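You operate a simulated robot arm through the tools that you are given. There is no shell and no other tool. Be economical: measure what you need, move in short steps, check, and stop when the job is done.

You are at the controls of a simulated two-armed robot. One attempt, no reset.

## Task
Take the mouse and put it on the bench top above the lids drawer. Then fetch the vial from the upper shelf of the steel shelving and stand it on the top of the black table. Then put the medium red vial on the bench top above the tape drawer away on the bench top beside the near oven. Then put the dropper bottle from the bench top above the tape drawer on the white plate there. Then take the sample bottle on the bench top above the tape drawer and put it away on the bench top above the pads drawer. Then open the tape drawer, put the box on the bench top above the tape drawer away inside, then shut the drawer. Then fetch the test tube labelled "T9" from the side table and set it in the yellow tub. Then open the plates drawer, fetch the steel column with a red tag and set it inside, then shut the drawer. Then press the near cool key three times. Keep to this order. Set down upright: vial, medium red vial, dropper bottle, sample bottle.

The check looks at the end state, three seconds after you hand in, the way a careful person would. Anything else that was tipped, shoved, dropped, spilled or broken makes it a failure. Lids that push on must go on centred and level and be pressed home; caps that screw on are set level and turned clockwise until they are tight.

## Robot
Two 7-joint arms with two-finger parallel grippers on one trunk, on a base that drives. Base frame: it is fixed to the floor where the robot stands at the start and does not move with it; the origin is under the middle of the robot, x ahead of it, y to its left, z up; the surface under the hand at the start is at about z = 1.02. Lengths are in m, angles in degrees, forces in N, time in s.
The left shoulder is at the start at [0.05, 0.168, 1.032], the right one opposite. With the tool pointing down near the work surface each hand reaches from about 0.1 to 0.6 m from the robot's upright axis, wherever it stands, measured 20 degrees to its own side. Places, roughly: bench top above the lids drawer [-4, 0.2, 0.8]; bench top above the pads drawer [-4, 1.9, 0.8]; bench top beside the near oven [-4, 7, 0.8]; box [0, 2.25, 0.75]; dropper bottle [0, 1.25, 0.75]; medium red vial [0.25, 1.25, 0.75]; mouse (11x6x4 cm) [0.5, 0, 1.5]; near cool key [-3.5, 6.7, 1]; plates drawer [-3.7, 0.1, 0.3]; plates drawer inside [-3.8, 0.1, 0.3]; sample bottle [-0.25, 1.25, 0.75]; steel column with a red tag [-4, -0.25, 0.75]; tape drawer [0, 1.4, 0.6]; tape drawer inside [0, 1.4, 0.5]; test tube [-0.25, -2.25, 0.75]; top of the black table [-3.2, -2.2, 0.8]; vial [0.5, -0.5, 1]; white plate [0.25, 1.25, 0.75]; yellow tub [0.5, 0.25, 0.5]. Payload 1.57 kg a hand.
The TCP of each hand is the grasp point between the finger pads, 0.03 m short of the fingertips. In the tool frame z runs along the fingers and y along their closing line. The gripper opens to 0.08 m. The fingers are 0.017 m wide and 0.012 m thick; the gripper's body (0.04 by 0.082 m) begins 0.08 m behind the TCP.
Orientation is told as [roll, pitch, yaw] about the base's x, y, z axes, in that order, counted from this pose: with the fingers straight down and closing along the base's y, the tool's x points along the base's -x, its y along +y and its z along -z.

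## Interface
- The arms move only by the tool jog_arm. It takes "left_increments", "right_increments" or both (then of equal length, played together; a hand with none holds still); each is a list that holds one entry, the list of rows, each a list of 7 numbers: the shift along the tool's x, y, z in units of 100 mm (1.0 is 100 mm), then the turn, a rotation vector about the tool's x, y, z in units of 120 degrees (1.0 is 120 degrees), then the finger opening in m, from 0 to 0.08. In form: [[[dx, dy, dz, rx, ry, rz, gripper], ...]]. A call has 1 to 12 rows; each row is the pose to reach, as a shift and turn from the pose commanded when the call began, along the tool's axes at that moment. A call with a number of a shift or a turn outside -1 to 1 is refused whole. Each row takes 0.2 s and may step no farther than 0.05 m and 8.6 degrees from the row before; otherwise, or with a gripper value out of range, the whole call is refused. Where a pose cannot be reached the arm comes as near as it can. A force on the tool above 40 N (or 10 N above the force at the start of the call, whichever is more), or a blocked arm, ends the call early, and 0.2 s more pass. The fingers move at their own pace (about 0.045 m/s each) and stop on an object; they squeeze with about 43 N. The grip force told is the motor's: it shows also when the fingers shut on nothing. Time passes only in rows, and 0.2 s behind the last, so rows that repeat a pose let the fingers close. The reply holds the time, the measured pose of the TCP, the force on the tool along the base axes, the opening and the grip force, in the units named above and with some noise, with the torque about the TCP (base axes, N m) and any sound that the robot's microphone picked up.
- Cameras (640 x 400 px; columns grow to the right, rows downward): "scene" is now at [0.133, -0.0052, 1.2679]; the picture's right is [-0.08, -1.00, 0.00], its down [-0.33, 0.03, -0.94] and it looks along [0.94, -0.07, -0.33] (base axes); focal length 214 px, centre (320, 200). "left" rides on the left gripper at [0.072, 0.007, -0.122] in its tool frame; the picture's right is [-0.09, 1.00, 0.00], its down [-0.84, -0.08, -0.54] and it looks along [-0.54, -0.05, 0.84] (tool axes); focal length 238 px, centre (320, 200). "right" rides on the right gripper at [0.072, -0.007, -0.122] in its tool frame; the picture's right is [0.09, 1.00, 0.00], its down [-0.84, 0.08, -0.54] and it looks along [-0.54, 0.05, 0.84] (tool axes); focal length 238 px, centre (320, 200). There is no depth. A picture from a camera that has moved, and an enlarged one, comes with that camera's place and axes in the base frame and with its lens.
- capture(camera): a new picture of that camera. It takes no simulated time.
- move_column(by): slides the trunk up (or, below 0, down) by that many m; the arms and the scene camera ride with it, the base frame stays. It gives what a move gives, with no picture.
- roll_base(legs): drives the robot by 1 to 6 legs, each [ahead, left, turn to the left] in m, m and degrees, along the robot's own axes; the way and the turn of a leg run together, so that a leg with both is an arc; at most 1.5 m and 180 degrees a leg. The arms and the cameras ride along, it lands a little off, and it stops where it bumps. It gives what a move gives.
- turn_head(pan, tilt): turns the head with the scene camera to pan (to the left, within 80 degrees either way) and tilt (down, from -29 to 69), counted from straight ahead of the robot. It gives what a move gives.
- close_up(camera, box): a new picture of the part [left, top, right, bottom] of that camera's present view, enlarged. It takes no simulated time.
- close_job(): hands the job in; it is judged then, once.

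Work in short steps. Places have to be worked out from the pictures, the camera data and where the tool is seen: move nearer, look again, correct. Check each grasp and each placing, and mend what went wrong. You have 535 turns and 316 pictures in all, those below and enlarged ones among them. Open the grippers and draw the arms clear of the work before you hand the job in, unless the task says otherwise; then end with one line.

The tools are called after "Request:" by a JSON object that holds its "op" and its "data". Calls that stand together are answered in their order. jog_arm: Moves the arms, as the interface text tells. Its arguments: {"type":"object","properties":{"left_increments":{"type":"array"},"right_increments":{"type":"array"}},"required":[]} The other tools are called the same way: move_column (by) slides the trunk up or down; roll_base (legs) drives the base; turn_head (pan, tilt) turns the head that bears the scene camera; capture (camera) takes a picture; close_up (camera, box) takes an enlarged picture of a part of a camera's view; close_job () hands the job in.

At the start:

```text
time_s: 0.0
left_ee_pos: [0.2732, 0.0777, 1.0009]
left_tcp_rot: [0.1, 0.0, 0.0]
left_ft_force: [-0.2, -0.4, -0.4]
left_ft_torque: [0.04, -0.01, -0.04]
left_grip_width: 0.0796
left_gripper_force: 0.1
right_ee_pos: [0.477, -0.3102, 1.1502]
right_tcp_rot: [-0.1, 0.1, 0.0]
right_ft_force: [0.4, 0.2, -0.7]
right_ft_torque: [-0.02, 0.01, -0.03]
right_grip_width: 0.08
right_gripper_force: 0.1
trunk travel left (down, up): [-0.2, 0.243]
robot x, y, heading: [0.0002, 0.0016, 0.0]
head pan, tilt: [-4.4, 19.1]
```

scene: 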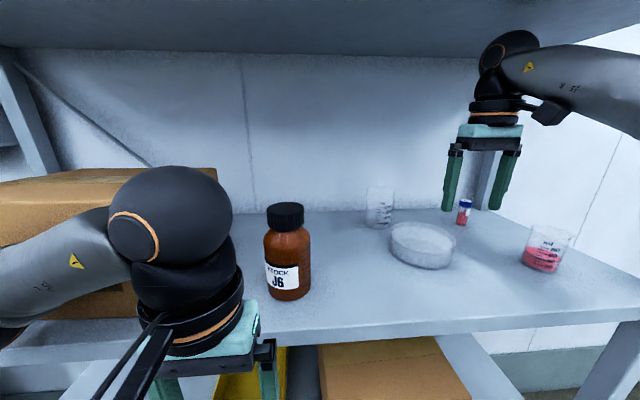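
right: 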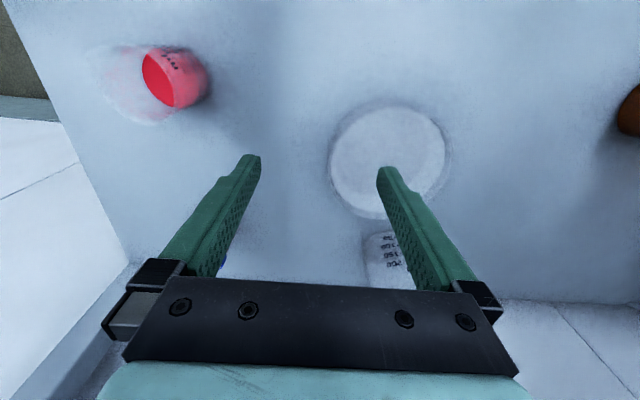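
left: 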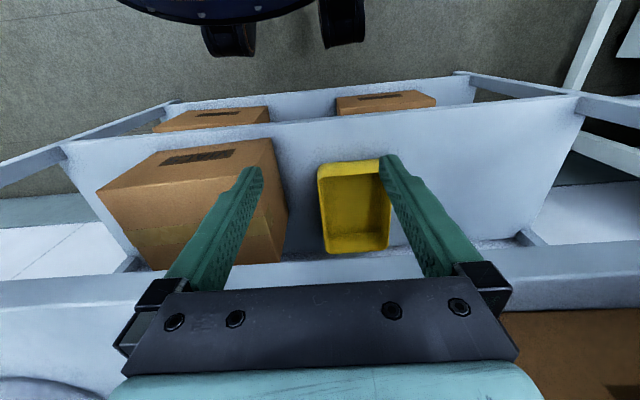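

I start by looking up toward the top shelf where the mouse should be.

Request:
{"op": "turn_head", "data": {"pan": 0, "tilt": -20}}

Request:
{"op": "capture", "data": {"camera": "scene"}}

```text
time_s: 1.1
left_ee_pos: [0.2743, 0.0777, 1.0007]
left_tcp_rot: [0.0, 0.0, 0.1]
left_ft_force: [0.0, -0.6, -0.8]
left_ft_torque: [0.0, 0.01, 0.0]
left_grip_width: 0.0796
left_gripper_force: 0.0
right_ee_pos: [0.4769, -0.31, 1.1503]
right_tcp_rot: [0.0, -0.1, -0.1]
right_ft_force: [0.8, -0.3, -0.2]
right_ft_torque: [-0.03, -0.03, 0.04]
right_grip_width: 0.08
right_gripper_force: 0.1
trunk travel left (down, up): [-0.2, 0.243]
robot x, y, heading: [-0.0012, 0.0016, 0.1]
head pan, tilt: [0.0, -20.0]
```

```text
312 pictures are left
camera scene: at [0.1162, 0.002, 1.3279], right [0.0, -1.0, 0.0], down [0.34, 0.0, -0.94], along [0.94, 0.0, 0.34], focal length 214 px, centre (320, 200)
```

scene: 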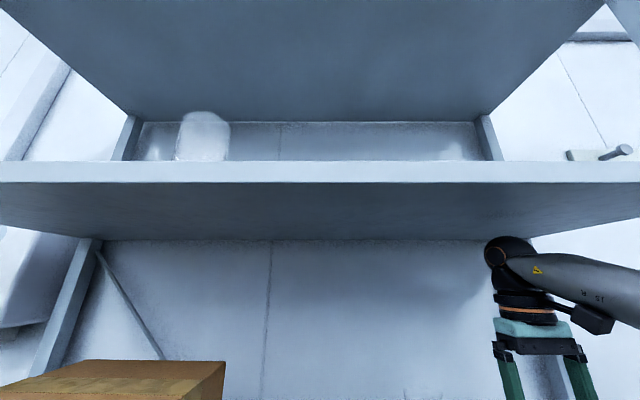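

The mouse's shelf is about z≈1.5. I back off so the arms are clear, then raise the trunk to look.

Request:
{"op": "roll_base", "data": {"legs": [[-0.45, 0, 0]]}}

Request:
{"op": "move_column", "data": {"by": 0.24}}

Request:
{"op": "turn_head", "data": {"pan": 0, "tilt": 5}}

Request:
{"op": "capture", "data": {"camera": "scene"}}

```text
time_s: 3.8
left_ee_pos: [-0.1718, 0.0792, 1.0003]
left_tcp_rot: [0.0, 0.1, 0.6]
left_ft_force: [-0.3, -0.5, -0.6]
left_ft_torque: [0.06, 0.0, 0.02]
left_grip_width: 0.0801
left_gripper_force: 0.1
right_ee_pos: [0.0355, -0.3074, 1.1498]
right_tcp_rot: [0.0, 0.0, 0.6]
right_ft_force: [-0.3, -0.2, -0.8]
right_ft_torque: [0.01, 0.02, 0.02]
right_grip_width: 0.0802
right_gripper_force: 0.0
trunk travel left (down, up): [-0.2, 0.243]
robot x, y, heading: [-0.451, -0.0012, 0.6]
head pan, tilt: [0.0, -20.0]
```

```text
time_s: 6.3
left_ee_pos: [-0.1718, 0.0773, 1.2397]
left_tcp_rot: [0.1, 0.1, 0.7]
left_ft_force: [0.7, -0.3, 0.2]
left_ft_torque: [-0.01, -0.02, -0.01]
left_grip_width: 0.0798
left_gripper_force: 0.1
right_ee_pos: [0.0362, -0.3059, 1.3897]
right_tcp_rot: [0.0, -0.1, 0.6]
right_ft_force: [-1.0, -0.5, 0.1]
right_ft_torque: [-0.02, 0.0, 0.02]
right_grip_width: 0.0799
right_gripper_force: 0.1
trunk travel left (down, up): [-0.44, 0.003]
robot x, y, heading: [-0.4443, -0.0035, 0.6]
head pan, tilt: [0.0, -20.0]
```

```text
time_s: 7.2
left_ee_pos: [-0.1715, 0.0791, 1.2397]
left_tcp_rot: [0.0, 0.0, 0.6]
left_ft_force: [0.4, -1.2, -0.3]
left_ft_torque: [0.0, 0.02, 0.02]
left_grip_width: 0.0802
left_gripper_force: 0.1
right_ee_pos: [0.0351, -0.3072, 1.3914]
right_tcp_rot: [0.0, -0.1, 0.6]
right_ft_force: [0.0, -0.4, -0.1]
right_ft_torque: [0.0, -0.02, 0.01]
right_grip_width: 0.0801
right_gripper_force: 0.0
trunk travel left (down, up): [-0.44, 0.003]
robot x, y, heading: [-0.4439, 0.0004, 0.5]
head pan, tilt: [0.0, 5.0]
```

```text
311 pictures are left
camera scene: at [-0.3128, 0.001, 1.5308], right [0.01, -1.0, 0.0], down [-0.09, 0.0, -1.0], along [1.0, 0.01, -0.09], focal length 214 px, centre (320, 200)
```

scene: 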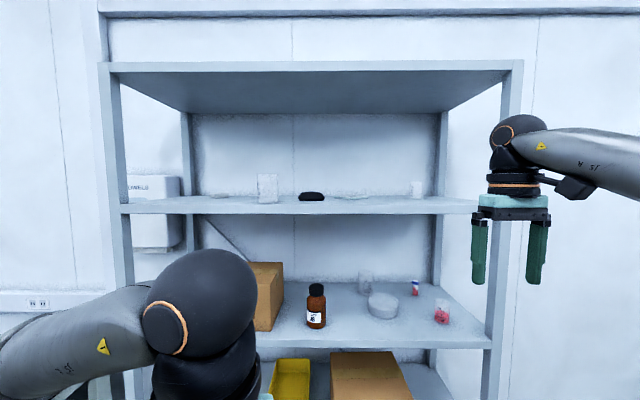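

A black mouse-like item is at (311,196) on the middle-high board. Zooming in.

Request:
{"op": "close_up", "data": {"camera": "scene", "box": [200, 160, 440, 230]}}

Request:
{"op": "close_up", "data": {"camera": "scene", "box": [250, 250, 490, 400]}}

```text
2.67 times, centred on (320, 195) of scene
camera zoom: at [-0.3128, 0.001, 1.5308], right [0.01, -1.0, 0.0], down [-0.09, 0.0, -1.0], along [1.0, 0.01, -0.09], focal length 572 px, centre (320, 213)
```

zoom: 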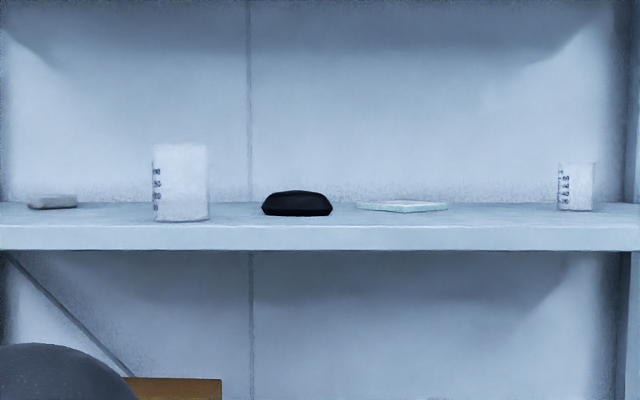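

```text
2.67 times, centred on (370, 325) of scene
camera zoom: at [-0.3128, 0.001, 1.5308], right [0.01, -1.0, 0.0], down [-0.09, 0.0, -1.0], along [1.0, 0.01, -0.09], focal length 572 px, centre (187, -133)
```

zoom: 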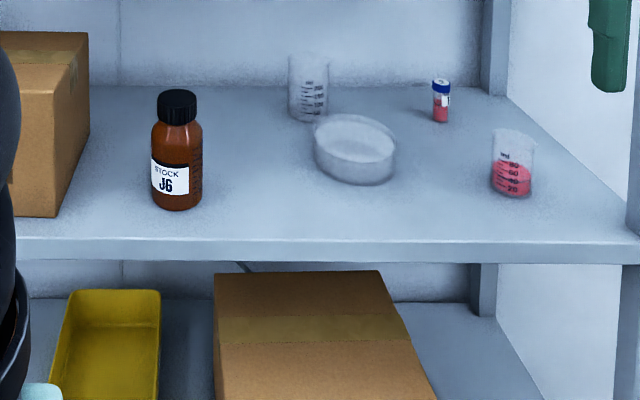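

Mouse: long side along y, near (0.57, 0.045), shelf top ≈1.45. I raise the right hand and turn it 90° so the fingers close along x (in free space here).

Request:
{"op": "jog_arm", "data": {"right_increments": [[[0, 0, -0.1, 0, 0, -0.07, 0.08], [0, 0, -0.2, 0, 0, -0.14, 0.08], [0, 0, -0.3, 0, 0, -0.21, 0.08], [0, 0, -0.4, 0, 0, -0.28, 0.08], [0, 0, -0.5, 0, 0, -0.35, 0.08], [0, 0, -0.6, 0, 0, -0.42, 0.08], [0, 0, -0.7, 0, 0, -0.49, 0.08], [0, 0, -0.8, 0, 0, -0.56, 0.08], [0, 0, -0.9, 0, 0, -0.63, 0.08], [0, 0, -1, 0, 0, -0.69, 0.08], [0, 0, -1, 0, 0, -0.75, 0.08]]]}}

```text
time_s: 9.6
left_ee_pos: [-0.172, 0.0786, 1.2394]
left_tcp_rot: [0.0, 0.1, 0.6]
left_ft_force: [-0.3, 0.6, -0.4]
left_ft_torque: [0.02, -0.04, -0.03]
left_grip_width: 0.0799
left_gripper_force: 0.1
right_ee_pos: [-0.1869, -0.1117, 1.335]
right_tcp_rot: [0.0, -0.3, 90.3]
right_ft_force: [0.0, -0.3, 0.2]
right_ft_torque: [0.01, -0.04, 0.01]
right_grip_width: 0.0799
right_gripper_force: 0.0
right hand out of reach, approached as far as the arm can: row 1, 2, 3, 4, 5, 6, 7, 8, 9, 10, 11
trunk travel left (down, up): [-0.44, 0.003]
robot x, y, heading: [-0.4492, 0.002, 0.6]
head pan, tilt: [0.0, 5.0]
```

The pose wasn't reachable and the hand drew in. I test the reach: go up from the present place.

Request:
{"op": "jog_arm", "data": {"right_increments": [[[0, 0, 0, 0, 0, 0, 0.08], [0, 0, -0.25, 0, 0, 0, 0.08], [0, 0, -0.5, 0, 0, 0, 0.08], [0, 0, -0.75, 0, 0, 0, 0.08], [0, 0, -1, 0, 0, 0, 0.08], [0, 0, -1, 0, 0, 0, 0.08]]]}}

```text
time_s: 10.9
left_ee_pos: [-0.1723, 0.0785, 1.2408]
left_tcp_rot: [0.1, 0.0, 0.6]
left_ft_force: [0.1, 0.0, 0.8]
left_ft_torque: [0.01, 0.01, -0.02]
left_grip_width: 0.0799
left_gripper_force: 0.1
right_ee_pos: [-0.2243, -0.0919, 1.3936]
right_tcp_rot: [0.0, -0.1, 90.5]
right_ft_force: [0.7, 0.3, 0.2]
right_ft_torque: [-0.04, 0.0, 0.0]
right_grip_width: 0.0796
right_gripper_force: 0.1
right hand out of reach, approached as far as the arm can: row 2, 3, 4, 5, 6
trunk travel left (down, up): [-0.44, 0.003]
robot x, y, heading: [-0.4446, -0.0026, 0.4]
head pan, tilt: [0.0, 5.0]
```

Yaw +90 seems bound by joint limits. I turn back the other way toward yaw −90 and see.

Request:
{"op": "jog_arm", "data": {"right_increments": [[[0, -0.1, 0.1, 0, 0, 0.07, 0.08], [0, -0.2, 0.2, 0, 0, 0.14, 0.08], [0, -0.3, 0.3, 0, 0, 0.21, 0.08], [0, -0.4, 0.4, 0, 0, 0.28, 0.08], [0, -0.5, 0.5, 0, 0, 0.35, 0.08], [0.1, -0.6, 0.5, 0, 0, 0.42, 0.08], [0.2, -0.7, 0.5, 0, 0, 0.49, 0.08], [0.3, -0.8, 0.5, 0, 0, 0.56, 0.08], [0.4, -0.9, 0.5, 0, 0, 0.63, 0.08], [0.5, -1, 0.5, 0, 0, 0.7, 0.08], [0.5, -1, 0.5, 0, 0, 0.754, 0.08]]]}}

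Request:
{"op": "jog_arm", "data": {"right_increments": [[[0, 0, 0, 0, 0, 0.07, 0.08], [0, 0, 0, 0, 0, 0.14, 0.08], [0, 0, 0, 0, 0, 0.21, 0.08], [0, 0, 0, 0, 0, 0.28, 0.08], [0, 0, 0, 0, 0, 0.35, 0.08], [0, 0, 0, 0, 0, 0.42, 0.08], [0, 0, 0, 0, 0, 0.49, 0.08], [0, 0, 0, 0, 0, 0.56, 0.08], [0, 0, 0, 0, 0, 0.63, 0.08], [0, 0, 0, 0, 0, 0.7, 0.08], [0, 0, 0, 0, 0, 0.75, 0.08]]]}}

Request:
{"op": "jog_arm", "data": {"right_increments": [[[0, 0, -0.25, 0, 0, 0, 0.08], [0, 0, -0.5, 0, 0, 0, 0.08], [0, 0, -0.75, 0, 0, 0, 0.08], [0, 0, -1, 0, 0, 0, 0.08], [0, 0, -1, 0, 0, 0, 0.08]]]}}

```text
time_s: 13.3
left_ee_pos: [-0.1717, 0.0787, 1.2407]
left_tcp_rot: [0.1, 0.0, 0.5]
left_ft_force: [-0.2, 0.0, 0.2]
left_ft_torque: [0.0, -0.02, 0.04]
left_grip_width: 0.0801
left_gripper_force: 0.1
right_ee_pos: [-0.1224, -0.1405, 1.3454]
right_tcp_rot: [0.0, 0.0, -0.1]
right_ft_force: [-0.7, -0.3, -0.1]
right_ft_torque: [-0.02, -0.03, -0.01]
right_grip_width: 0.08
right_gripper_force: 0.0
trunk travel left (down, up): [-0.44, 0.003]
robot x, y, heading: [-0.444, -0.0039, 0.4]
head pan, tilt: [0.0, 5.0]
```

```text
time_s: 15.8
left_ee_pos: [-0.1724, 0.0798, 1.2401]
left_tcp_rot: [0.1, 0.0, 0.6]
left_ft_force: [-0.5, -0.3, -0.1]
left_ft_torque: [0.03, 0.01, 0.05]
left_grip_width: 0.0796
left_gripper_force: 0.1
right_ee_pos: [-0.1209, -0.1407, 1.3465]
right_tcp_rot: [0.0, 0.0, -90.2]
right_ft_force: [-0.4, -0.5, -0.2]
right_ft_torque: [-0.04, 0.02, 0.0]
right_grip_width: 0.0801
right_gripper_force: 0.0
trunk travel left (down, up): [-0.44, 0.003]
robot x, y, heading: [-0.4427, -0.0051, 0.5]
head pan, tilt: [0.0, 5.0]
```

```text
time_s: 16.9
left_ee_pos: [-0.1715, 0.0777, 1.2396]
left_tcp_rot: [0.0, -0.1, 0.7]
left_ft_force: [0.6, 0.4, 0.1]
left_ft_torque: [0.01, 0.06, 0.02]
left_grip_width: 0.08
left_gripper_force: 0.1
right_ee_pos: [-0.1212, -0.1444, 1.4477]
right_tcp_rot: [0.1, 0.1, -89.8]
right_ft_force: [-0.6, -0.1, -0.3]
right_ft_torque: [-0.03, 0.03, 0.01]
right_grip_width: 0.0799
right_gripper_force: 0.0
trunk travel left (down, up): [-0.44, 0.003]
robot x, y, heading: [-0.4456, -0.0036, 0.5]
head pan, tilt: [0.0, 5.0]
```

Yaw −90 works. I continue: up 0.1, then forward to probe the limit.

Request:
{"op": "jog_arm", "data": {"right_increments": [[[0, 0, -0.25, 0, 0, 0, 0.08], [0, 0, -0.5, 0, 0, 0, 0.08], [0, 0, -0.75, 0, 0, 0, 0.08], [0, 0, -1, 0, 0, 0, 0.08], [0, 0, -1, 0, 0, 0, 0.08]]]}}

Request:
{"op": "jog_arm", "data": {"right_increments": [[[0, 0.25, 0, 0, 0, 0, 0.08], [0, 0.5, 0, 0, 0, 0, 0.08], [0, 0.75, 0, 0, 0, 0, 0.08], [0, 1, 0, 0, 0, 0, 0.08], [0, 1, 0, 0, 0, 0, 0.08]]]}}

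```text
time_s: 18.1
left_ee_pos: [-0.1703, 0.079, 1.2404]
left_tcp_rot: [0.0, 0.0, 0.7]
left_ft_force: [0.4, 0.5, 0.1]
left_ft_torque: [0.01, -0.03, -0.02]
left_grip_width: 0.0799
left_gripper_force: 0.1
right_ee_pos: [-0.1202, -0.1418, 1.4839]
right_tcp_rot: [0.3, 0.2, -89.9]
right_ft_force: [-0.2, -0.1, -0.1]
right_ft_torque: [-0.03, 0.03, 0.02]
right_grip_width: 0.0801
right_gripper_force: 0.1
right hand out of reach, approached as far as the arm can: row 2, 3, 4, 5
trunk travel left (down, up): [-0.44, 0.003]
robot x, y, heading: [-0.4426, -0.0044, 0.6]
head pan, tilt: [0.0, 5.0]
```

```text
time_s: 19.4
left_ee_pos: [-0.1725, 0.0794, 1.2402]
left_tcp_rot: [0.0, 0.0, 0.6]
left_ft_force: [1.4, -0.3, 0.4]
left_ft_torque: [0.0, -0.02, 0.01]
left_grip_width: 0.08
left_gripper_force: 0.0
right_ee_pos: [-0.029, -0.1414, 1.4659]
right_tcp_rot: [0.2, 0.0, -89.9]
right_ft_force: [1.0, 0.5, 0.1]
right_ft_torque: [0.01, 0.0, -0.01]
right_grip_width: 0.0802
right_gripper_force: 0.1
right hand out of reach, approached as far as the arm can: row 2, 3, 4, 5
trunk travel left (down, up): [-0.44, 0.003]
robot x, y, heading: [-0.4433, -0.0016, 0.6]
head pan, tilt: [0.0, 5.0]
```

Tool-down tops out near z≈1.48. I'll instead tilt the hand ~60° so the fingers point to +y and slightly down, still closing along x, and slide over the mouse from its end. Testing the tilt here.

Request:
{"op": "jog_arm", "data": {"right_increments": [[[0, 0, 0, 0, 0.07, 0, 0.08], [0, 0, 0, 0, 0.14, 0, 0.08], [0, 0, 0, 0, 0.21, 0, 0.08], [0, 0, 0, 0, 0.28, 0, 0.08], [0, 0, 0, 0, 0.35, 0, 0.08], [0, 0, 0, 0, 0.42, 0, 0.08], [0, 0, 0, 0, 0.49, 0, 0.08], [0, 0, 0, 0, 0.5, 0, 0.08]]]}}

Request:
{"op": "capture", "data": {"camera": "scene"}}

```text
time_s: 21.1
left_ee_pos: [-0.1727, 0.0788, 1.2407]
left_tcp_rot: [0.0, 0.0, 0.6]
left_ft_force: [-0.1, 0.9, 0.4]
left_ft_torque: [-0.02, -0.02, -0.02]
left_grip_width: 0.0798
left_gripper_force: 0.0
right_ee_pos: [-0.0285, -0.1413, 1.4638]
right_tcp_rot: [0.0, 60.1, -89.9]
right_ft_force: [-0.2, 0.2, 0.1]
right_ft_torque: [-0.03, -0.03, 0.04]
right_grip_width: 0.0802
right_gripper_force: 0.1
trunk travel left (down, up): [-0.44, 0.003]
robot x, y, heading: [-0.445, -0.0046, 0.4]
head pan, tilt: [0.0, 5.0]
```

```text
308 pictures are left
camera scene: at [-0.3129, 0.0013, 1.5308], right [0.01, -1.0, 0.0], down [-0.09, 0.0, -1.0], along [1.0, 0.01, -0.09], focal length 214 px, centre (320, 200)
```

scene: 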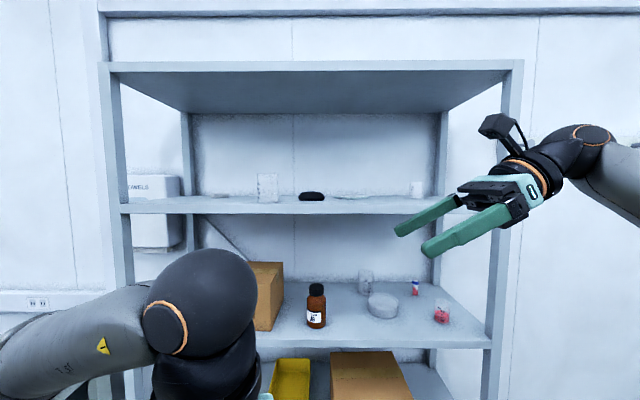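

The pose is natural. Now raise the hand about 8 cm and check reach.

Request:
{"op": "jog_arm", "data": {"right_increments": [[[0.2, 0, -0.115, 0, 0, 0, 0.08], [0.4, 0, -0.23, 0, 0, 0, 0.08], [0.6, 0, -0.345, 0, 0, 0, 0.08], [0.8, 0, -0.46, 0, 0, 0, 0.08], [0.8, 0, -0.46, 0, 0, 0, 0.08]]]}}

```text
time_s: 22.4
left_ee_pos: [-0.1716, 0.0769, 1.2405]
left_tcp_rot: [0.0, 0.0, 0.6]
left_ft_force: [0.2, -0.2, -0.6]
left_ft_torque: [0.0, -0.02, -0.03]
left_grip_width: 0.08
left_gripper_force: 0.1
right_ee_pos: [-0.0265, -0.1432, 1.5556]
right_tcp_rot: [0.0, 60.0, -89.9]
right_ft_force: [1.3, 0.4, -0.3]
right_ft_torque: [-0.03, 0.0, 0.03]
right_grip_width: 0.0798
right_gripper_force: 0.1
trunk travel left (down, up): [-0.44, 0.003]
robot x, y, heading: [-0.4475, -0.0012, 0.3]
head pan, tilt: [0.0, 5.0]
```

Reached. Extend forward 10 cm so the base needn't go too near the shelf.

Request:
{"op": "jog_arm", "data": {"right_increments": [[[0, 0.25, 0, 0, 0, 0, 0.08], [0, 0.5, 0, 0, 0, 0, 0.08], [0, 0.75, 0, 0, 0, 0, 0.08], [0, 1, 0, 0, 0, 0, 0.08], [0, 1, 0, 0, 0, 0, 0.08]]]}}

```text
time_s: 23.6
left_ee_pos: [-0.1716, 0.0781, 1.2393]
left_tcp_rot: [0.1, 0.0, 0.6]
left_ft_force: [-0.3, 0.4, 0.6]
left_ft_torque: [0.02, 0.0, 0.0]
left_grip_width: 0.0798
left_gripper_force: 0.0
right_ee_pos: [0.039, -0.1381, 1.5455]
right_tcp_rot: [0.1, 60.0, -89.8]
right_ft_force: [-0.6, -0.1, 0.5]
right_ft_torque: [-0.01, 0.01, -0.02]
right_grip_width: 0.0798
right_gripper_force: 0.1
right hand out of reach, approached as far as the arm can: row 3, 4, 5
trunk travel left (down, up): [-0.44, 0.003]
robot x, y, heading: [-0.4461, -0.0042, 0.8]
head pan, tilt: [0.0, 5.0]
```

Hand at 0.485 m ahead, z 1.545 — over the shelf edge and the mouse height. Drive in so the hand stops just right of the mouse.

Request:
{"op": "roll_base", "data": {"legs": [[0.35, 0.03, -0.5], [0.13, 0, 0]]}}

Request:
{"op": "capture", "data": {"camera": "scene"}}

Request:
{"op": "capture", "data": {"camera": "right"}}

```text
time_s: 26.7
left_ee_pos: [0.2846, 0.1101, 1.2453]
left_tcp_rot: [-0.1, -1.2, 0.2]
left_ft_force: [-0.1, -0.5, 0.7]
left_ft_torque: [-0.01, 0.01, -0.04]
left_grip_width: 0.0803
left_gripper_force: 0.0
right_ee_pos: [0.4877, -0.1086, 1.5549]
right_tcp_rot: [2.5, 60.1, -88.1]
right_ft_force: [0.1, -0.8, -0.2]
right_ft_torque: [0.0, 0.01, 0.02]
right_grip_width: 0.0799
right_gripper_force: 0.0
trunk travel left (down, up): [-0.44, 0.003]
robot x, y, heading: [0.0335, 0.0321, 0.3]
head pan, tilt: [0.0, 5.0]
```

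```text
307 pictures are left
camera scene: at [0.1383, 0.0334, 1.533], right [0.0, -1.0, 0.0], down [-0.07, 0.0, -1.0], along [1.0, 0.0, -0.07], focal length 214 px, centre (320, 200)
```

scene: 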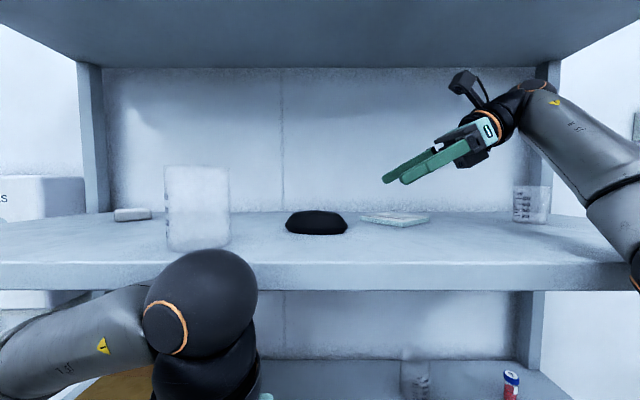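

```text
306 pictures are left
camera right: at [0.4787, -0.1773, 1.6788], right [0.99, 0.04, 0.1], down [0.08, -0.89, -0.45], along [0.07, 0.46, -0.89], focal length 238 px, centre (320, 200)
```

right: 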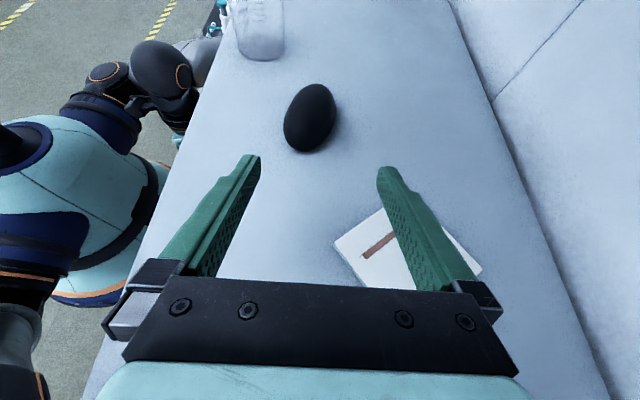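

Mouse sits near (0.49, 0.035), its long axis turned about 10° (toward +x at the far end). I turn the hand −10° about vertical and re-read the pose.

Request:
{"op": "jog_arm", "data": {"right_increments": [[[0, 0, 0, -0.036, 0, 0.021, 0.08], [0, 0, 0, -0.072, 0, 0.042, 0.08], [0, 0, 0, -0.072, 0, 0.042, 0.08]]]}}

Request:
{"op": "capture", "data": {"camera": "right"}}

```text
time_s: 27.7
left_ee_pos: [0.2882, 0.12, 1.2426]
left_tcp_rot: [-0.6, -0.9, 0.1]
left_ft_force: [-0.1, 0.3, -0.4]
left_ft_torque: [-0.04, 0.01, 0.02]
left_grip_width: 0.0801
left_gripper_force: 0.0
right_ee_pos: [0.4782, -0.088, 1.5715]
right_tcp_rot: [7.1, 59.5, -93.6]
right_ft_force: [-0.2, 0.2, 0.0]
right_ft_torque: [-0.03, -0.01, -0.03]
right_grip_width: 0.0797
right_gripper_force: 0.0
trunk travel left (down, up): [-0.44, 0.003]
robot x, y, heading: [0.0302, 0.033, 0.1]
head pan, tilt: [0.0, 5.0]
stopped in row 3 (right hand): the arm was blocked; the commanded pose is now the measured one
```

```text
305 pictures are left
camera right: at [0.4521, -0.1518, 1.6946], right [0.98, -0.12, 0.14], down [-0.05, -0.9, -0.44], along [0.18, 0.43, -0.89], focal length 238 px, centre (320, 200)
```

right: 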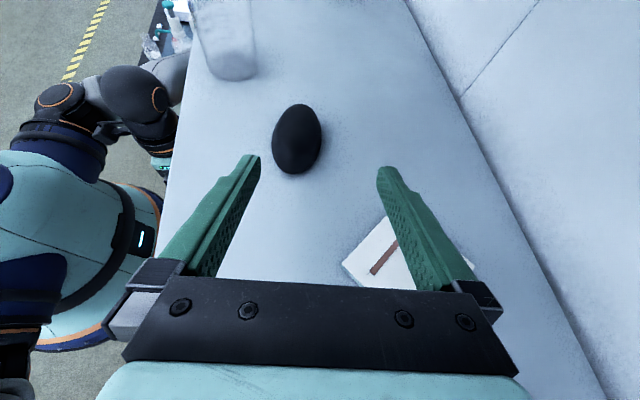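

The arm is blocked—likely the elbow/forearm pressing the shelf edge. I back off straight and look.

Request:
{"op": "roll_base", "data": {"legs": [[-0.1, 0, 0]]}}

Request:
{"op": "turn_head", "data": {"pan": -30, "tilt": 10}}

Request:
{"op": "capture", "data": {"camera": "scene"}}

```text
time_s: 28.9
left_ee_pos: [0.2056, 0.111, 1.2394]
left_tcp_rot: [0.1, -0.1, 0.2]
left_ft_force: [-0.4, 0.8, -0.1]
left_ft_torque: [-0.02, -0.02, -0.01]
left_grip_width: 0.0801
left_gripper_force: 0.2
right_ee_pos: [0.4073, -0.1034, 1.5557]
right_tcp_rot: [3.0, 60.1, -97.5]
right_ft_force: [-0.8, -0.2, -0.1]
right_ft_torque: [-0.07, 0.0, -0.04]
right_grip_width: 0.08
right_gripper_force: 0.2
trunk travel left (down, up): [-0.44, 0.003]
robot x, y, heading: [-0.0676, 0.0333, 0.3]
head pan, tilt: [0.0, 5.0]
```

```text
time_s: 29.8
left_ee_pos: [0.206, 0.1106, 1.241]
left_tcp_rot: [0.0, 0.1, 0.2]
left_ft_force: [-1.0, 0.0, -0.1]
left_ft_torque: [-0.02, 0.02, 0.01]
left_grip_width: 0.0801
left_gripper_force: 0.0
right_ee_pos: [0.4077, -0.1048, 1.557]
right_tcp_rot: [2.8, 60.1, -97.5]
right_ft_force: [0.6, 0.6, -0.9]
right_ft_torque: [-0.01, 0.01, -0.01]
right_grip_width: 0.08
right_gripper_force: 0.1
trunk travel left (down, up): [-0.44, 0.003]
robot x, y, heading: [-0.0689, 0.0319, 0.2]
head pan, tilt: [-30.0, 10.0]
```

```text
304 pictures are left
camera scene: at [0.0537, -0.0126, 1.5227], right [-0.5, -0.87, 0.0], down [-0.15, 0.09, -0.98], along [0.86, -0.49, -0.17], focal length 214 px, centre (320, 200)
```

scene: 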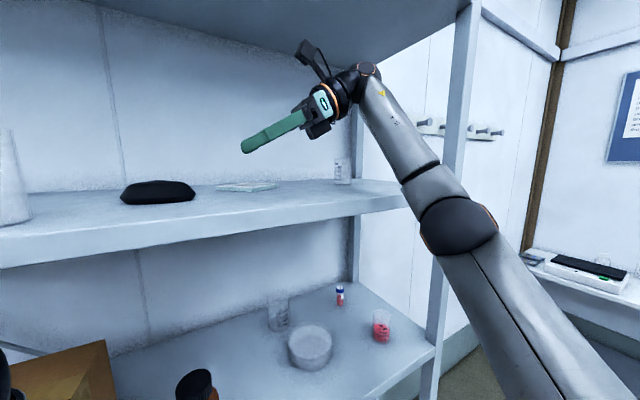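

The elbow likely touched the shelf's front edge. I'll stand further back and reach more: correct the small roll and move the hand toward a pre-grasp pose on the mouse's axis.

Request:
{"op": "roll_base", "data": {"legs": [[0.03, 0, 0]]}}

Request:
{"op": "jog_arm", "data": {"right_increments": [[[-0.02, 0.1, 0.23, 0.02, 0, 0, 0.08], [-0.04, 0.25, 0.47, 0.024, 0, 0, 0.08], [-0.04, 0.25, 0.47, 0.024, 0, 0, 0.08]]]}}

Request:
{"op": "capture", "data": {"camera": "right"}}

Request:
{"op": "capture", "data": {"camera": "scene"}}

```text
time_s: 30.6
left_ee_pos: [0.236, 0.1112, 1.2408]
left_tcp_rot: [0.0, 0.1, 0.2]
left_ft_force: [0.1, 0.2, 0.3]
left_ft_torque: [0.02, 0.01, -0.02]
left_grip_width: 0.0802
left_gripper_force: 0.2
right_ee_pos: [0.4392, -0.1054, 1.5559]
right_tcp_rot: [2.8, 60.1, -97.8]
right_ft_force: [0.2, 0.2, -1.0]
right_ft_torque: [-0.02, 0.03, 0.01]
right_grip_width: 0.08
right_gripper_force: 0.0
trunk travel left (down, up): [-0.44, 0.003]
robot x, y, heading: [-0.0338, 0.0303, 0.3]
head pan, tilt: [-30.0, 10.0]
```

```text
time_s: 31.4
left_ee_pos: [0.2346, 0.1096, 1.2407]
left_tcp_rot: [-0.1, -0.1, 0.3]
left_ft_force: [0.0, 1.3, -0.4]
left_ft_torque: [-0.02, -0.01, 0.02]
left_grip_width: 0.0802
left_gripper_force: 0.0
right_ee_pos: [0.4681, -0.0723, 1.5301]
right_tcp_rot: [0.4, 60.3, -97.3]
right_ft_force: [-0.1, 0.4, 0.2]
right_ft_torque: [0.01, 0.01, -0.03]
right_grip_width: 0.08
right_gripper_force: 0.1
trunk travel left (down, up): [-0.44, 0.003]
robot x, y, heading: [-0.0397, 0.0339, 0.2]
head pan, tilt: [-30.0, 10.0]
```

```text
303 pictures are left
camera right: at [0.4509, -0.1396, 1.6544], right [0.99, -0.09, 0.08], down [-0.04, -0.89, -0.46], along [0.11, 0.45, -0.89], focal length 238 px, centre (320, 200)
```

right: 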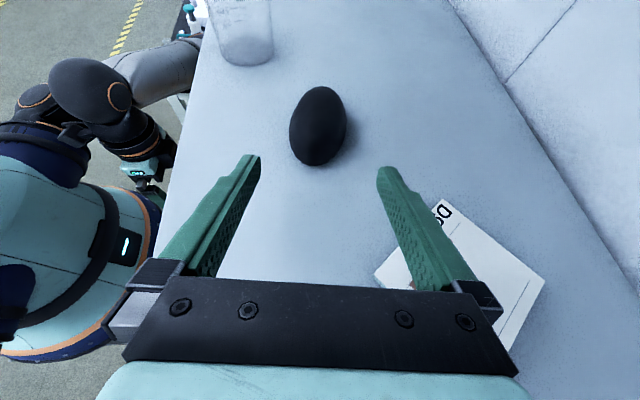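

```text
302 pictures are left
camera scene: at [0.081, -0.0134, 1.5231], right [-0.5, -0.87, 0.0], down [-0.15, 0.09, -0.99], along [0.85, -0.49, -0.17], focal length 214 px, centre (320, 200)
```

scene: 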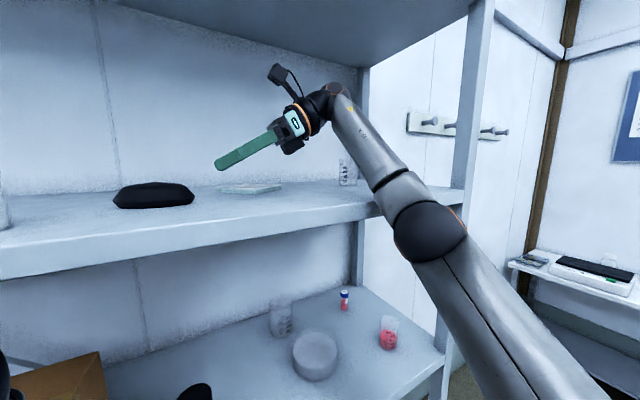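

Aligned: the mouse lies centred between the fingers. Slide along the tool axis by 9.5 cm.

Request:
{"op": "jog_arm", "data": {"right_increments": [[[0, 0, 0.25, 0, 0, 0, 0.08], [0, 0, 0.5, 0, 0, 0, 0.08], [0, 0, 0.7, 0, 0, 0, 0.08], [0, 0, 0.85, 0, 0, 0, 0.08], [0, 0, 0.95, 0, 0, 0, 0.08]]]}}

Request:
{"op": "capture", "data": {"camera": "right"}}

Request:
{"op": "capture", "data": {"camera": "scene"}}

```text
time_s: 32.8
left_ee_pos: [0.2134, 0.1051, 1.2428]
left_tcp_rot: [0.2, -1.1, -0.1]
left_ft_force: [-0.1, 0.7, -0.4]
left_ft_torque: [0.01, 0.03, -0.02]
left_grip_width: 0.0801
left_gripper_force: 0.2
right_ee_pos: [0.4453, -0.0072, 1.5132]
right_tcp_rot: [7.2, 61.5, -92.5]
right_ft_force: [0.5, -0.6, -0.2]
right_ft_torque: [-0.01, 0.01, 0.03]
right_grip_width: 0.0801
right_gripper_force: 0.1
trunk travel left (down, up): [-0.44, 0.003]
robot x, y, heading: [-0.0422, 0.0338, -0.4]
head pan, tilt: [-30.0, 10.0]
stopped in row 5 (right hand): the arm was blocked; the commanded pose is now the measured one
```

```text
301 pictures are left
camera right: at [0.4202, -0.076, 1.6344], right [0.98, -0.11, 0.14], down [-0.03, -0.88, -0.47], along [0.18, 0.46, -0.87], focal length 238 px, centre (320, 200)
```

right: 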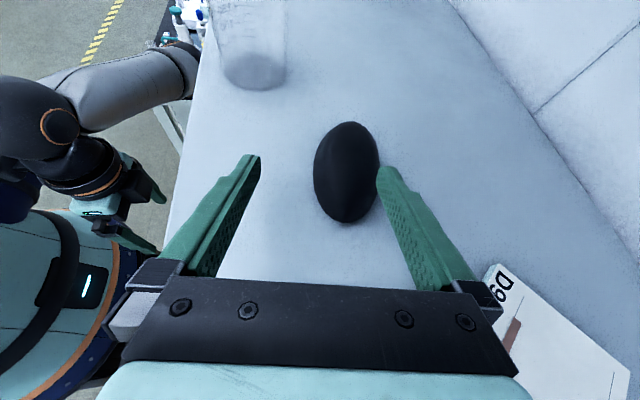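

```text
300 pictures are left
camera scene: at [0.0547, -0.0174, 1.5225], right [-0.5, -0.86, -0.01], down [-0.13, 0.09, -0.99], along [0.85, -0.5, -0.16], focal length 214 px, centre (320, 200)
```

scene: 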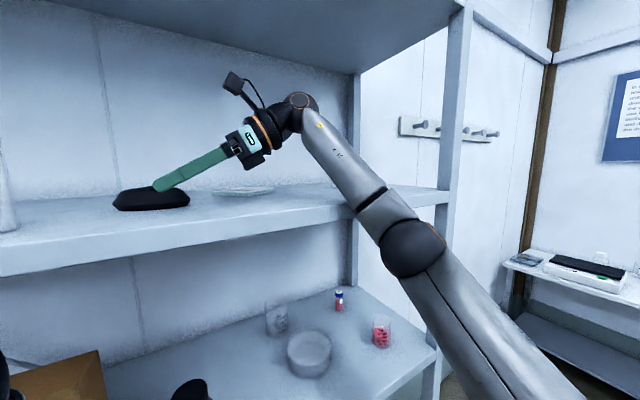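

The forearm near the elbow is pressing on the shelf's front edge. I retract along the tool axis, then will stand further back with the arm straighter and flatter.

Request:
{"op": "jog_arm", "data": {"right_increments": [[[0, 0, -0.25, 0, 0, 0, 0.08], [0, 0, -0.5, 0, 0, 0, 0.08], [0, 0, -0.75, 0.03, 0, 0, 0.08], [0, 0, -0.95, 0.06, 0, 0, 0.08]]]}}

Request:
{"op": "roll_base", "data": {"legs": [[-0.1, 0, 0]]}}

```text
time_s: 33.8
left_ee_pos: [0.2336, 0.1111, 1.2415]
left_tcp_rot: [-0.2, -0.1, 0.1]
left_ft_force: [-0.9, -0.4, -0.3]
left_ft_torque: [-0.05, -0.06, -0.01]
left_grip_width: 0.0799
left_gripper_force: 0.0
right_ee_pos: [0.4554, -0.0768, 1.5416]
right_tcp_rot: [-3.2, 60.6, -94.5]
right_ft_force: [-0.8, -0.2, 0.7]
right_ft_torque: [-0.04, -0.05, -0.04]
right_grip_width: 0.08
right_gripper_force: 0.0
right hand out of reach, approached as far as the arm can: row 4
trunk travel left (down, up): [-0.44, 0.003]
robot x, y, heading: [-0.0388, 0.0271, 0.2]
head pan, tilt: [-30.0, 10.0]
```

```text
time_s: 35.0
left_ee_pos: [0.1356, 0.1091, 1.2406]
left_tcp_rot: [0.0, 0.0, 0.2]
left_ft_force: [-0.7, 0.5, -0.3]
left_ft_torque: [0.01, 0.01, -0.02]
left_grip_width: 0.08
left_gripper_force: 0.0
right_ee_pos: [0.3577, -0.0795, 1.5409]
right_tcp_rot: [-3.7, 60.9, -95.4]
right_ft_force: [-1.2, 0.3, 0.0]
right_ft_torque: [-0.01, 0.0, 0.01]
right_grip_width: 0.0801
right_gripper_force: 0.0
trunk travel left (down, up): [-0.44, 0.003]
robot x, y, heading: [-0.1381, 0.0322, 0.0]
head pan, tilt: [-30.0, 10.0]
```

Now level to ~70° tilt, and extend forward while still clear of the mouse.

Request:
{"op": "jog_arm", "data": {"right_increments": [[[-0.05, 0.15, 0.05, -0.015, 0.03, 0, 0.08], [-0.1, 0.3, 0.1, -0.03, 0.06, 0.005, 0.08], [-0.15, 0.45, 0.15, -0.045, 0.08, 0.009, 0.08], [-0.22, 0.65, 0.22, -0.049, 0.08, 0.009, 0.08], [-0.22, 0.65, 0.22, -0.049, 0.08, 0.009, 0.08]]]}}

Request:
{"op": "capture", "data": {"camera": "scene"}}

```text
time_s: 36.2
left_ee_pos: [0.1361, 0.1084, 1.2396]
left_tcp_rot: [0.0, 0.0, 0.0]
left_ft_force: [-0.4, -0.5, 0.6]
left_ft_torque: [0.0, -0.03, 0.04]
left_grip_width: 0.0798
left_gripper_force: 0.0
right_ee_pos: [0.4254, -0.0739, 1.5099]
right_tcp_rot: [-1.4, 70.4, -99.0]
right_ft_force: [0.4, 0.0, 0.3]
right_ft_torque: [0.02, 0.03, 0.0]
right_grip_width: 0.0801
right_gripper_force: 0.1
right hand out of reach, approached as far as the arm can: row 1, 2, 3, 4, 5
trunk travel left (down, up): [-0.44, 0.003]
robot x, y, heading: [-0.1363, 0.0306, -0.1]
head pan, tilt: [-30.0, 10.0]
```

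```text
299 pictures are left
camera scene: at [-0.0167, -0.0133, 1.5227], right [-0.5, -0.87, 0.0], down [-0.15, 0.09, -0.98], along [0.85, -0.49, -0.17], focal length 214 px, centre (320, 200)
```

scene: 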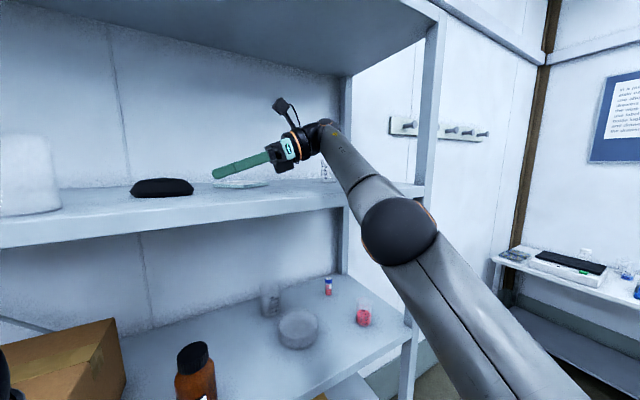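

The arm is nearly fully extended. Plan: set the final hand pose relative to the robot while clear, then slide onto the mouse with the base. Back up a little first and move the hand left.

Request:
{"op": "roll_base", "data": {"legs": [[-0.1, 0, 0]]}}

Request:
{"op": "jog_arm", "data": {"right_increments": [[[0.1, 0.03, 0.25, 0, 0, 0, 0.08], [0.2, 0.06, 0.5, 0, 0, 0, 0.08], [0.3, 0.1, 0.75, 0, 0, 0, 0.08], [0.36, 0.1, 1, 0, 0, 0, 0.08], [0.36, 0.1, 1, 0, 0, 0, 0.08]]]}}

Request:
{"op": "jog_arm", "data": {"right_increments": [[[0, 0.2, 0, 0, 0, 0, 0.08], [0, 0.4, 0, 0, 0, 0, 0.08], [0, 0.4, 0, 0, 0, 0, 0.08]]]}}

Request:
{"op": "capture", "data": {"camera": "scene"}}

```text
time_s: 37.3
left_ee_pos: [0.0366, 0.1092, 1.2415]
left_tcp_rot: [-0.1, 0.0, -0.2]
left_ft_force: [-0.1, 0.2, 0.2]
left_ft_torque: [0.0, -0.01, 0.03]
left_grip_width: 0.0803
left_gripper_force: 0.0
right_ee_pos: [0.3252, -0.0742, 1.5102]
right_tcp_rot: [-1.3, 70.3, -99.1]
right_ft_force: [-0.8, 0.2, 0.2]
right_ft_torque: [-0.01, -0.01, 0.04]
right_grip_width: 0.08
right_gripper_force: 0.1
trunk travel left (down, up): [-0.44, 0.003]
robot x, y, heading: [-0.2333, 0.0353, 0.3]
head pan, tilt: [-30.0, 10.0]
```

```text
time_s: 38.5
left_ee_pos: [0.0363, 0.1094, 1.2408]
left_tcp_rot: [-0.1, -0.1, 0.0]
left_ft_force: [-0.9, -0.4, 0.5]
left_ft_torque: [0.0, -0.04, 0.02]
left_grip_width: 0.08
left_gripper_force: 0.2
right_ee_pos: [0.336, 0.0251, 1.5003]
right_tcp_rot: [-1.4, 70.2, -99.2]
right_ft_force: [-0.6, -0.1, 0.0]
right_ft_torque: [-0.02, 0.0, 0.0]
right_grip_width: 0.08
right_gripper_force: 0.1
right hand out of reach, approached as far as the arm can: row 1, 2, 3, 4, 5
trunk travel left (down, up): [-0.44, 0.003]
robot x, y, heading: [-0.2312, 0.032, 0.1]
head pan, tilt: [-30.0, 10.0]
```

```text
time_s: 39.3
left_ee_pos: [0.037, 0.1094, 1.2387]
left_tcp_rot: [0.0, 0.1, 0.0]
left_ft_force: [-0.4, 1.0, -0.2]
left_ft_torque: [0.02, 0.0, 0.0]
left_grip_width: 0.0799
left_gripper_force: 0.1
right_ee_pos: [0.3407, 0.0232, 1.4914]
right_tcp_rot: [-1.3, 70.3, -99.1]
right_ft_force: [-0.4, -0.2, 0.5]
right_ft_torque: [-0.02, 0.01, 0.01]
right_grip_width: 0.08
right_gripper_force: 0.1
right hand out of reach, approached as far as the arm can: row 1, 2, 3
trunk travel left (down, up): [-0.44, 0.003]
robot x, y, heading: [-0.2399, 0.0283, -0.1]
head pan, tilt: [-30.0, 10.0]
```

```text
298 pictures are left
camera scene: at [-0.116, -0.0134, 1.5227], right [-0.5, -0.87, 0.0], down [-0.15, 0.09, -0.98], along [0.85, -0.49, -0.17], focal length 214 px, centre (320, 200)
```

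scene: 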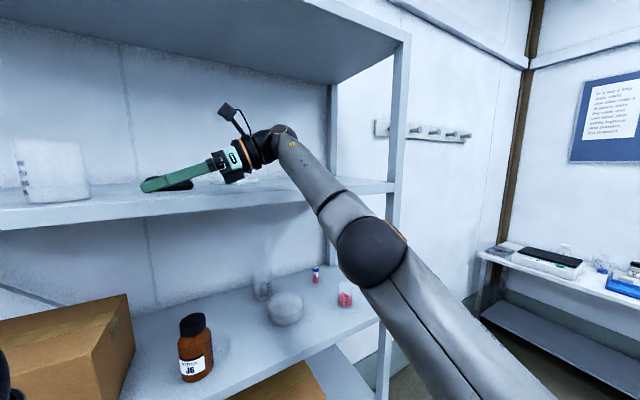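

Hand at 0.575 ahead, z 1.49. Now shift base right, forward, and (after a look) left onto the mouse.

Request:
{"op": "roll_base", "data": {"legs": [[0, -0.11, 0], [0.135, 0, 0]]}}

Request:
{"op": "capture", "data": {"camera": "right"}}

```text
time_s: 41.9
left_ee_pos: [0.1664, -0.0005, 1.2418]
left_tcp_rot: [-0.1, -0.3, 0.1]
left_ft_force: [0.2, 0.0, -0.2]
left_ft_torque: [-0.02, -0.01, 0.03]
left_grip_width: 0.0799
left_gripper_force: 0.0
right_ee_pos: [0.4657, -0.0864, 1.5003]
right_tcp_rot: [1.4, 70.3, -96.6]
right_ft_force: [-0.4, -0.2, -0.4]
right_ft_torque: [-0.02, 0.01, -0.02]
right_grip_width: 0.08
right_gripper_force: 0.0
trunk travel left (down, up): [-0.44, 0.003]
robot x, y, heading: [-0.0996, -0.0793, -0.0]
head pan, tilt: [-30.0, 10.0]
```

```text
297 pictures are left
camera right: at [0.4454, -0.1739, 1.61], right [0.99, -0.1, 0.09], down [-0.03, -0.8, -0.61], along [0.14, 0.6, -0.79], focal length 238 px, centre (320, 200)
```

right: 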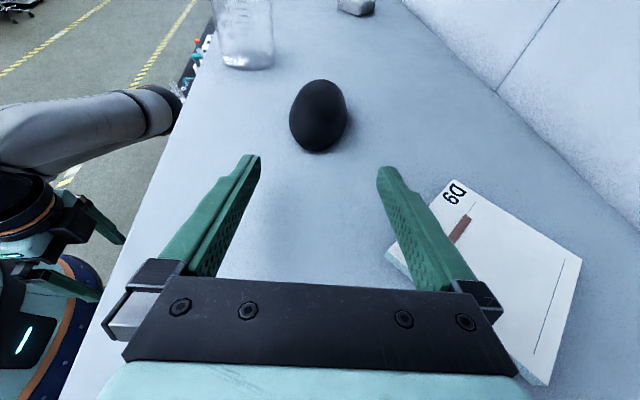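

A slight deflection (roll +2.7°, hand 1 cm up) hints at light contact again. Look at the arm near the shelf edge.

Request:
{"op": "turn_head", "data": {"pan": -50, "tilt": 20}}

Request:
{"op": "capture", "data": {"camera": "scene"}}

Request:
{"op": "capture", "data": {"camera": "left"}}

```text
time_s: 42.7
left_ee_pos: [0.1656, -0.0004, 1.2412]
left_tcp_rot: [-0.1, -0.3, 0.0]
left_ft_force: [0.5, -0.4, -0.1]
left_ft_torque: [0.01, 0.0, -0.01]
left_grip_width: 0.08
left_gripper_force: 0.0
right_ee_pos: [0.4656, -0.0862, 1.5006]
right_tcp_rot: [1.8, 70.4, -96.1]
right_ft_force: [-0.6, -0.2, -0.1]
right_ft_torque: [-0.04, -0.01, -0.02]
right_grip_width: 0.08
right_gripper_force: 0.1
trunk travel left (down, up): [-0.44, 0.003]
robot x, y, heading: [-0.103, -0.0782, -0.1]
head pan, tilt: [-50.0, 20.0]
```

```text
296 pictures are left
camera scene: at [-0.0086, -0.147, 1.5071], right [-0.77, -0.64, 0.0], down [-0.22, 0.26, -0.94], along [0.61, -0.72, -0.34], focal length 214 px, centre (320, 200)
```

scene: 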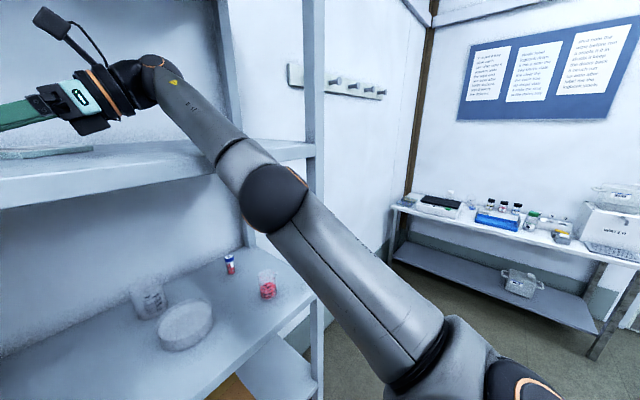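

```text
295 pictures are left
camera left: at [0.0938, 0.0065, 1.3623], right [0.09, 1.0, 0.0], down [0.83, -0.08, 0.55], along [0.54, -0.05, -0.84], focal length 238 px, centre (320, 200)
```

left: 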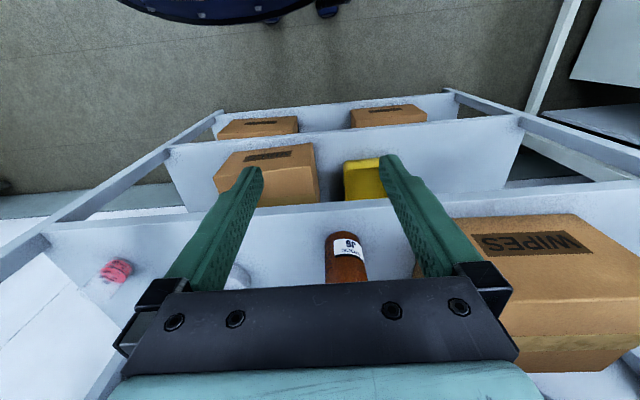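

The forearm brushes the edge slightly. I'll yaw the hand ~16° more forward (fingers pointing forward-left), which pulls wrist and elbow back from the shelf. Back out first.

Request:
{"op": "roll_base", "data": {"legs": [[-0.13, 0, 0]]}}

Request:
{"op": "jog_arm", "data": {"right_increments": [[[0, 0.1, 0, -0.05, 0, 0.015, 0.08], [0, 0.2, 0, -0.1, 0, 0.03, 0.08], [0, 0.3, 0, -0.14, 0, 0.045, 0.08], [0, 0.4, 0, -0.14, 0, 0.045, 0.08], [0, 0.4, 0, -0.14, 0, 0.045, 0.08]]]}}

```text
time_s: 44.0
left_ee_pos: [0.041, -0.0015, 1.2411]
left_tcp_rot: [0.0, 0.0, 0.1]
left_ft_force: [0.0, -0.3, -0.1]
left_ft_torque: [0.01, -0.01, 0.0]
left_grip_width: 0.0802
left_gripper_force: 0.0
right_ee_pos: [0.344, -0.088, 1.4967]
right_tcp_rot: [0.5, 70.4, -97.3]
right_ft_force: [0.1, -0.4, 0.8]
right_ft_torque: [-0.01, -0.01, -0.02]
right_grip_width: 0.0799
right_gripper_force: 0.1
trunk travel left (down, up): [-0.44, 0.003]
robot x, y, heading: [-0.2315, -0.0843, 0.1]
head pan, tilt: [-50.0, 20.0]
```

```text
time_s: 45.2
left_ee_pos: [0.0419, -0.0016, 1.2394]
left_tcp_rot: [0.0, 0.0, 0.1]
left_ft_force: [0.2, 0.3, -0.3]
left_ft_torque: [0.01, 0.02, -0.02]
left_grip_width: 0.0799
left_gripper_force: 0.0
right_ee_pos: [0.3822, -0.0935, 1.4959]
right_tcp_rot: [1.9, 70.6, -113.7]
right_ft_force: [0.5, -1.0, -0.5]
right_ft_torque: [0.02, 0.01, -0.01]
right_grip_width: 0.0798
right_gripper_force: 0.1
trunk travel left (down, up): [-0.44, 0.003]
robot x, y, heading: [-0.2315, -0.0783, 0.1]
head pan, tilt: [-50.0, 20.0]
```

Reach improved (0.614 ahead, no limit). Extend 4 cm more.

Request:
{"op": "jog_arm", "data": {"right_increments": [[[0.03, 0.18, 0.07, 0.01, 0, 0, 0.08], [0.06, 0.37, 0.15, 0.016, 0, 0, 0.08], [0.06, 0.37, 0.15, 0.016, 0, 0, 0.08]]]}}

```text
time_s: 46.0
left_ee_pos: [0.0414, -0.0011, 1.2406]
left_tcp_rot: [0.0, 0.1, 0.1]
left_ft_force: [-1.3, 0.0, 0.4]
left_ft_torque: [-0.01, -0.03, 0.01]
left_grip_width: 0.0801
left_gripper_force: 0.1
right_ee_pos: [0.4019, -0.0936, 1.4908]
right_tcp_rot: [0.5, 70.5, -113.5]
right_ft_force: [-0.6, 0.9, 0.0]
right_ft_torque: [-0.03, -0.03, 0.03]
right_grip_width: 0.08
right_gripper_force: 0.1
right hand out of reach, approached as far as the arm can: row 1, 2, 3
trunk travel left (down, up): [-0.44, 0.003]
robot x, y, heading: [-0.2324, -0.0808, 0.0]
head pan, tilt: [-50.0, 20.0]
```

Drive to the pre-slide point and look.

Request:
{"op": "roll_base", "data": {"legs": [[0.03, 0.015, 0]]}}

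Request:
{"op": "capture", "data": {"camera": "right"}}

```text
time_s: 46.8
left_ee_pos: [0.0737, 0.0138, 1.2399]
left_tcp_rot: [0.0, 0.1, 0.1]
left_ft_force: [-0.5, -0.1, -0.5]
left_ft_torque: [0.0, 0.01, 0.01]
left_grip_width: 0.0799
left_gripper_force: 0.1
right_ee_pos: [0.4336, -0.0795, 1.4909]
right_tcp_rot: [0.4, 70.5, -113.8]
right_ft_force: [0.5, -0.9, -0.3]
right_ft_torque: [0.04, 0.01, 0.03]
right_grip_width: 0.08
right_gripper_force: 0.0
trunk travel left (down, up): [-0.44, 0.003]
robot x, y, heading: [-0.2004, -0.0652, -0.1]
head pan, tilt: [-50.0, 20.0]
```

```text
294 pictures are left
camera right: at [0.3892, -0.1581, 1.5992], right [0.92, -0.38, 0.09], down [-0.25, -0.75, -0.61], along [0.3, 0.54, -0.79], focal length 238 px, centre (320, 200)
```

right: 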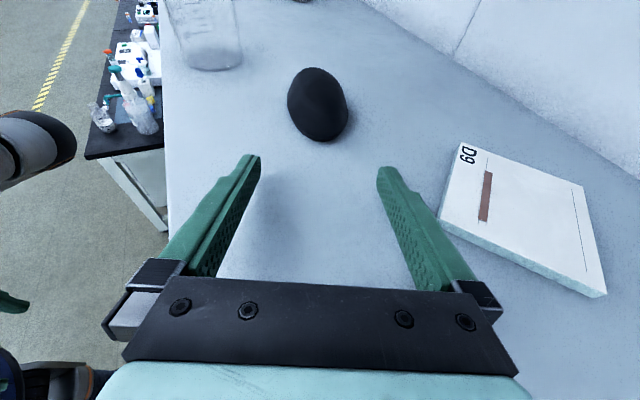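

Mouse at (0.477,0.033), centred between fingers. Slide the base diagonally in two legs.

Request:
{"op": "roll_base", "data": {"legs": [[0.024, 0.055, 0]]}}

Request:
{"op": "roll_base", "data": {"legs": [[0.022, 0.048, 0]]}}

Request:
{"op": "capture", "data": {"camera": "right"}}

```text
time_s: 48.0
left_ee_pos: [0.095, 0.0676, 1.24]
left_tcp_rot: [-0.1, 0.0, 0.0]
left_ft_force: [-0.3, 0.4, -0.4]
left_ft_torque: [-0.02, 0.02, 0.03]
left_grip_width: 0.0801
left_gripper_force: 0.0
right_ee_pos: [0.4553, -0.0259, 1.4903]
right_tcp_rot: [0.4, 70.4, -113.7]
right_ft_force: [0.1, -0.3, 1.2]
right_ft_torque: [0.01, -0.03, 0.0]
right_grip_width: 0.08
right_gripper_force: 0.1
trunk travel left (down, up): [-0.44, 0.003]
robot x, y, heading: [-0.1815, -0.0129, 0.1]
head pan, tilt: [-50.0, 20.0]
```

```text
time_s: 49.1
left_ee_pos: [0.1175, 0.1151, 1.2394]
left_tcp_rot: [0.0, -0.1, 0.0]
left_ft_force: [0.3, 1.3, 0.3]
left_ft_torque: [0.02, 0.01, -0.02]
left_grip_width: 0.0802
left_gripper_force: 0.1
right_ee_pos: [0.4756, 0.0222, 1.4912]
right_tcp_rot: [0.5, 70.5, -113.8]
right_ft_force: [0.1, -0.3, 0.5]
right_ft_torque: [-0.01, 0.05, 0.02]
right_grip_width: 0.0801
right_gripper_force: 0.0
trunk travel left (down, up): [-0.44, 0.003]
robot x, y, heading: [-0.1576, 0.037, 0.1]
head pan, tilt: [-50.0, 20.0]
```

```text
293 pictures are left
camera right: at [0.4334, -0.0572, 1.5996], right [0.92, -0.38, 0.09], down [-0.25, -0.75, -0.61], along [0.3, 0.54, -0.79], focal length 238 px, centre (320, 200)
```

right: 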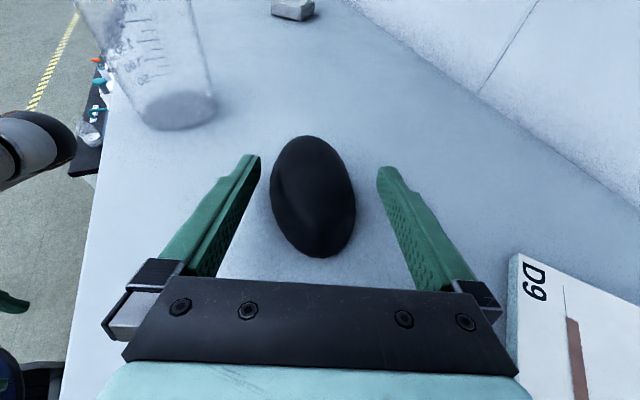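

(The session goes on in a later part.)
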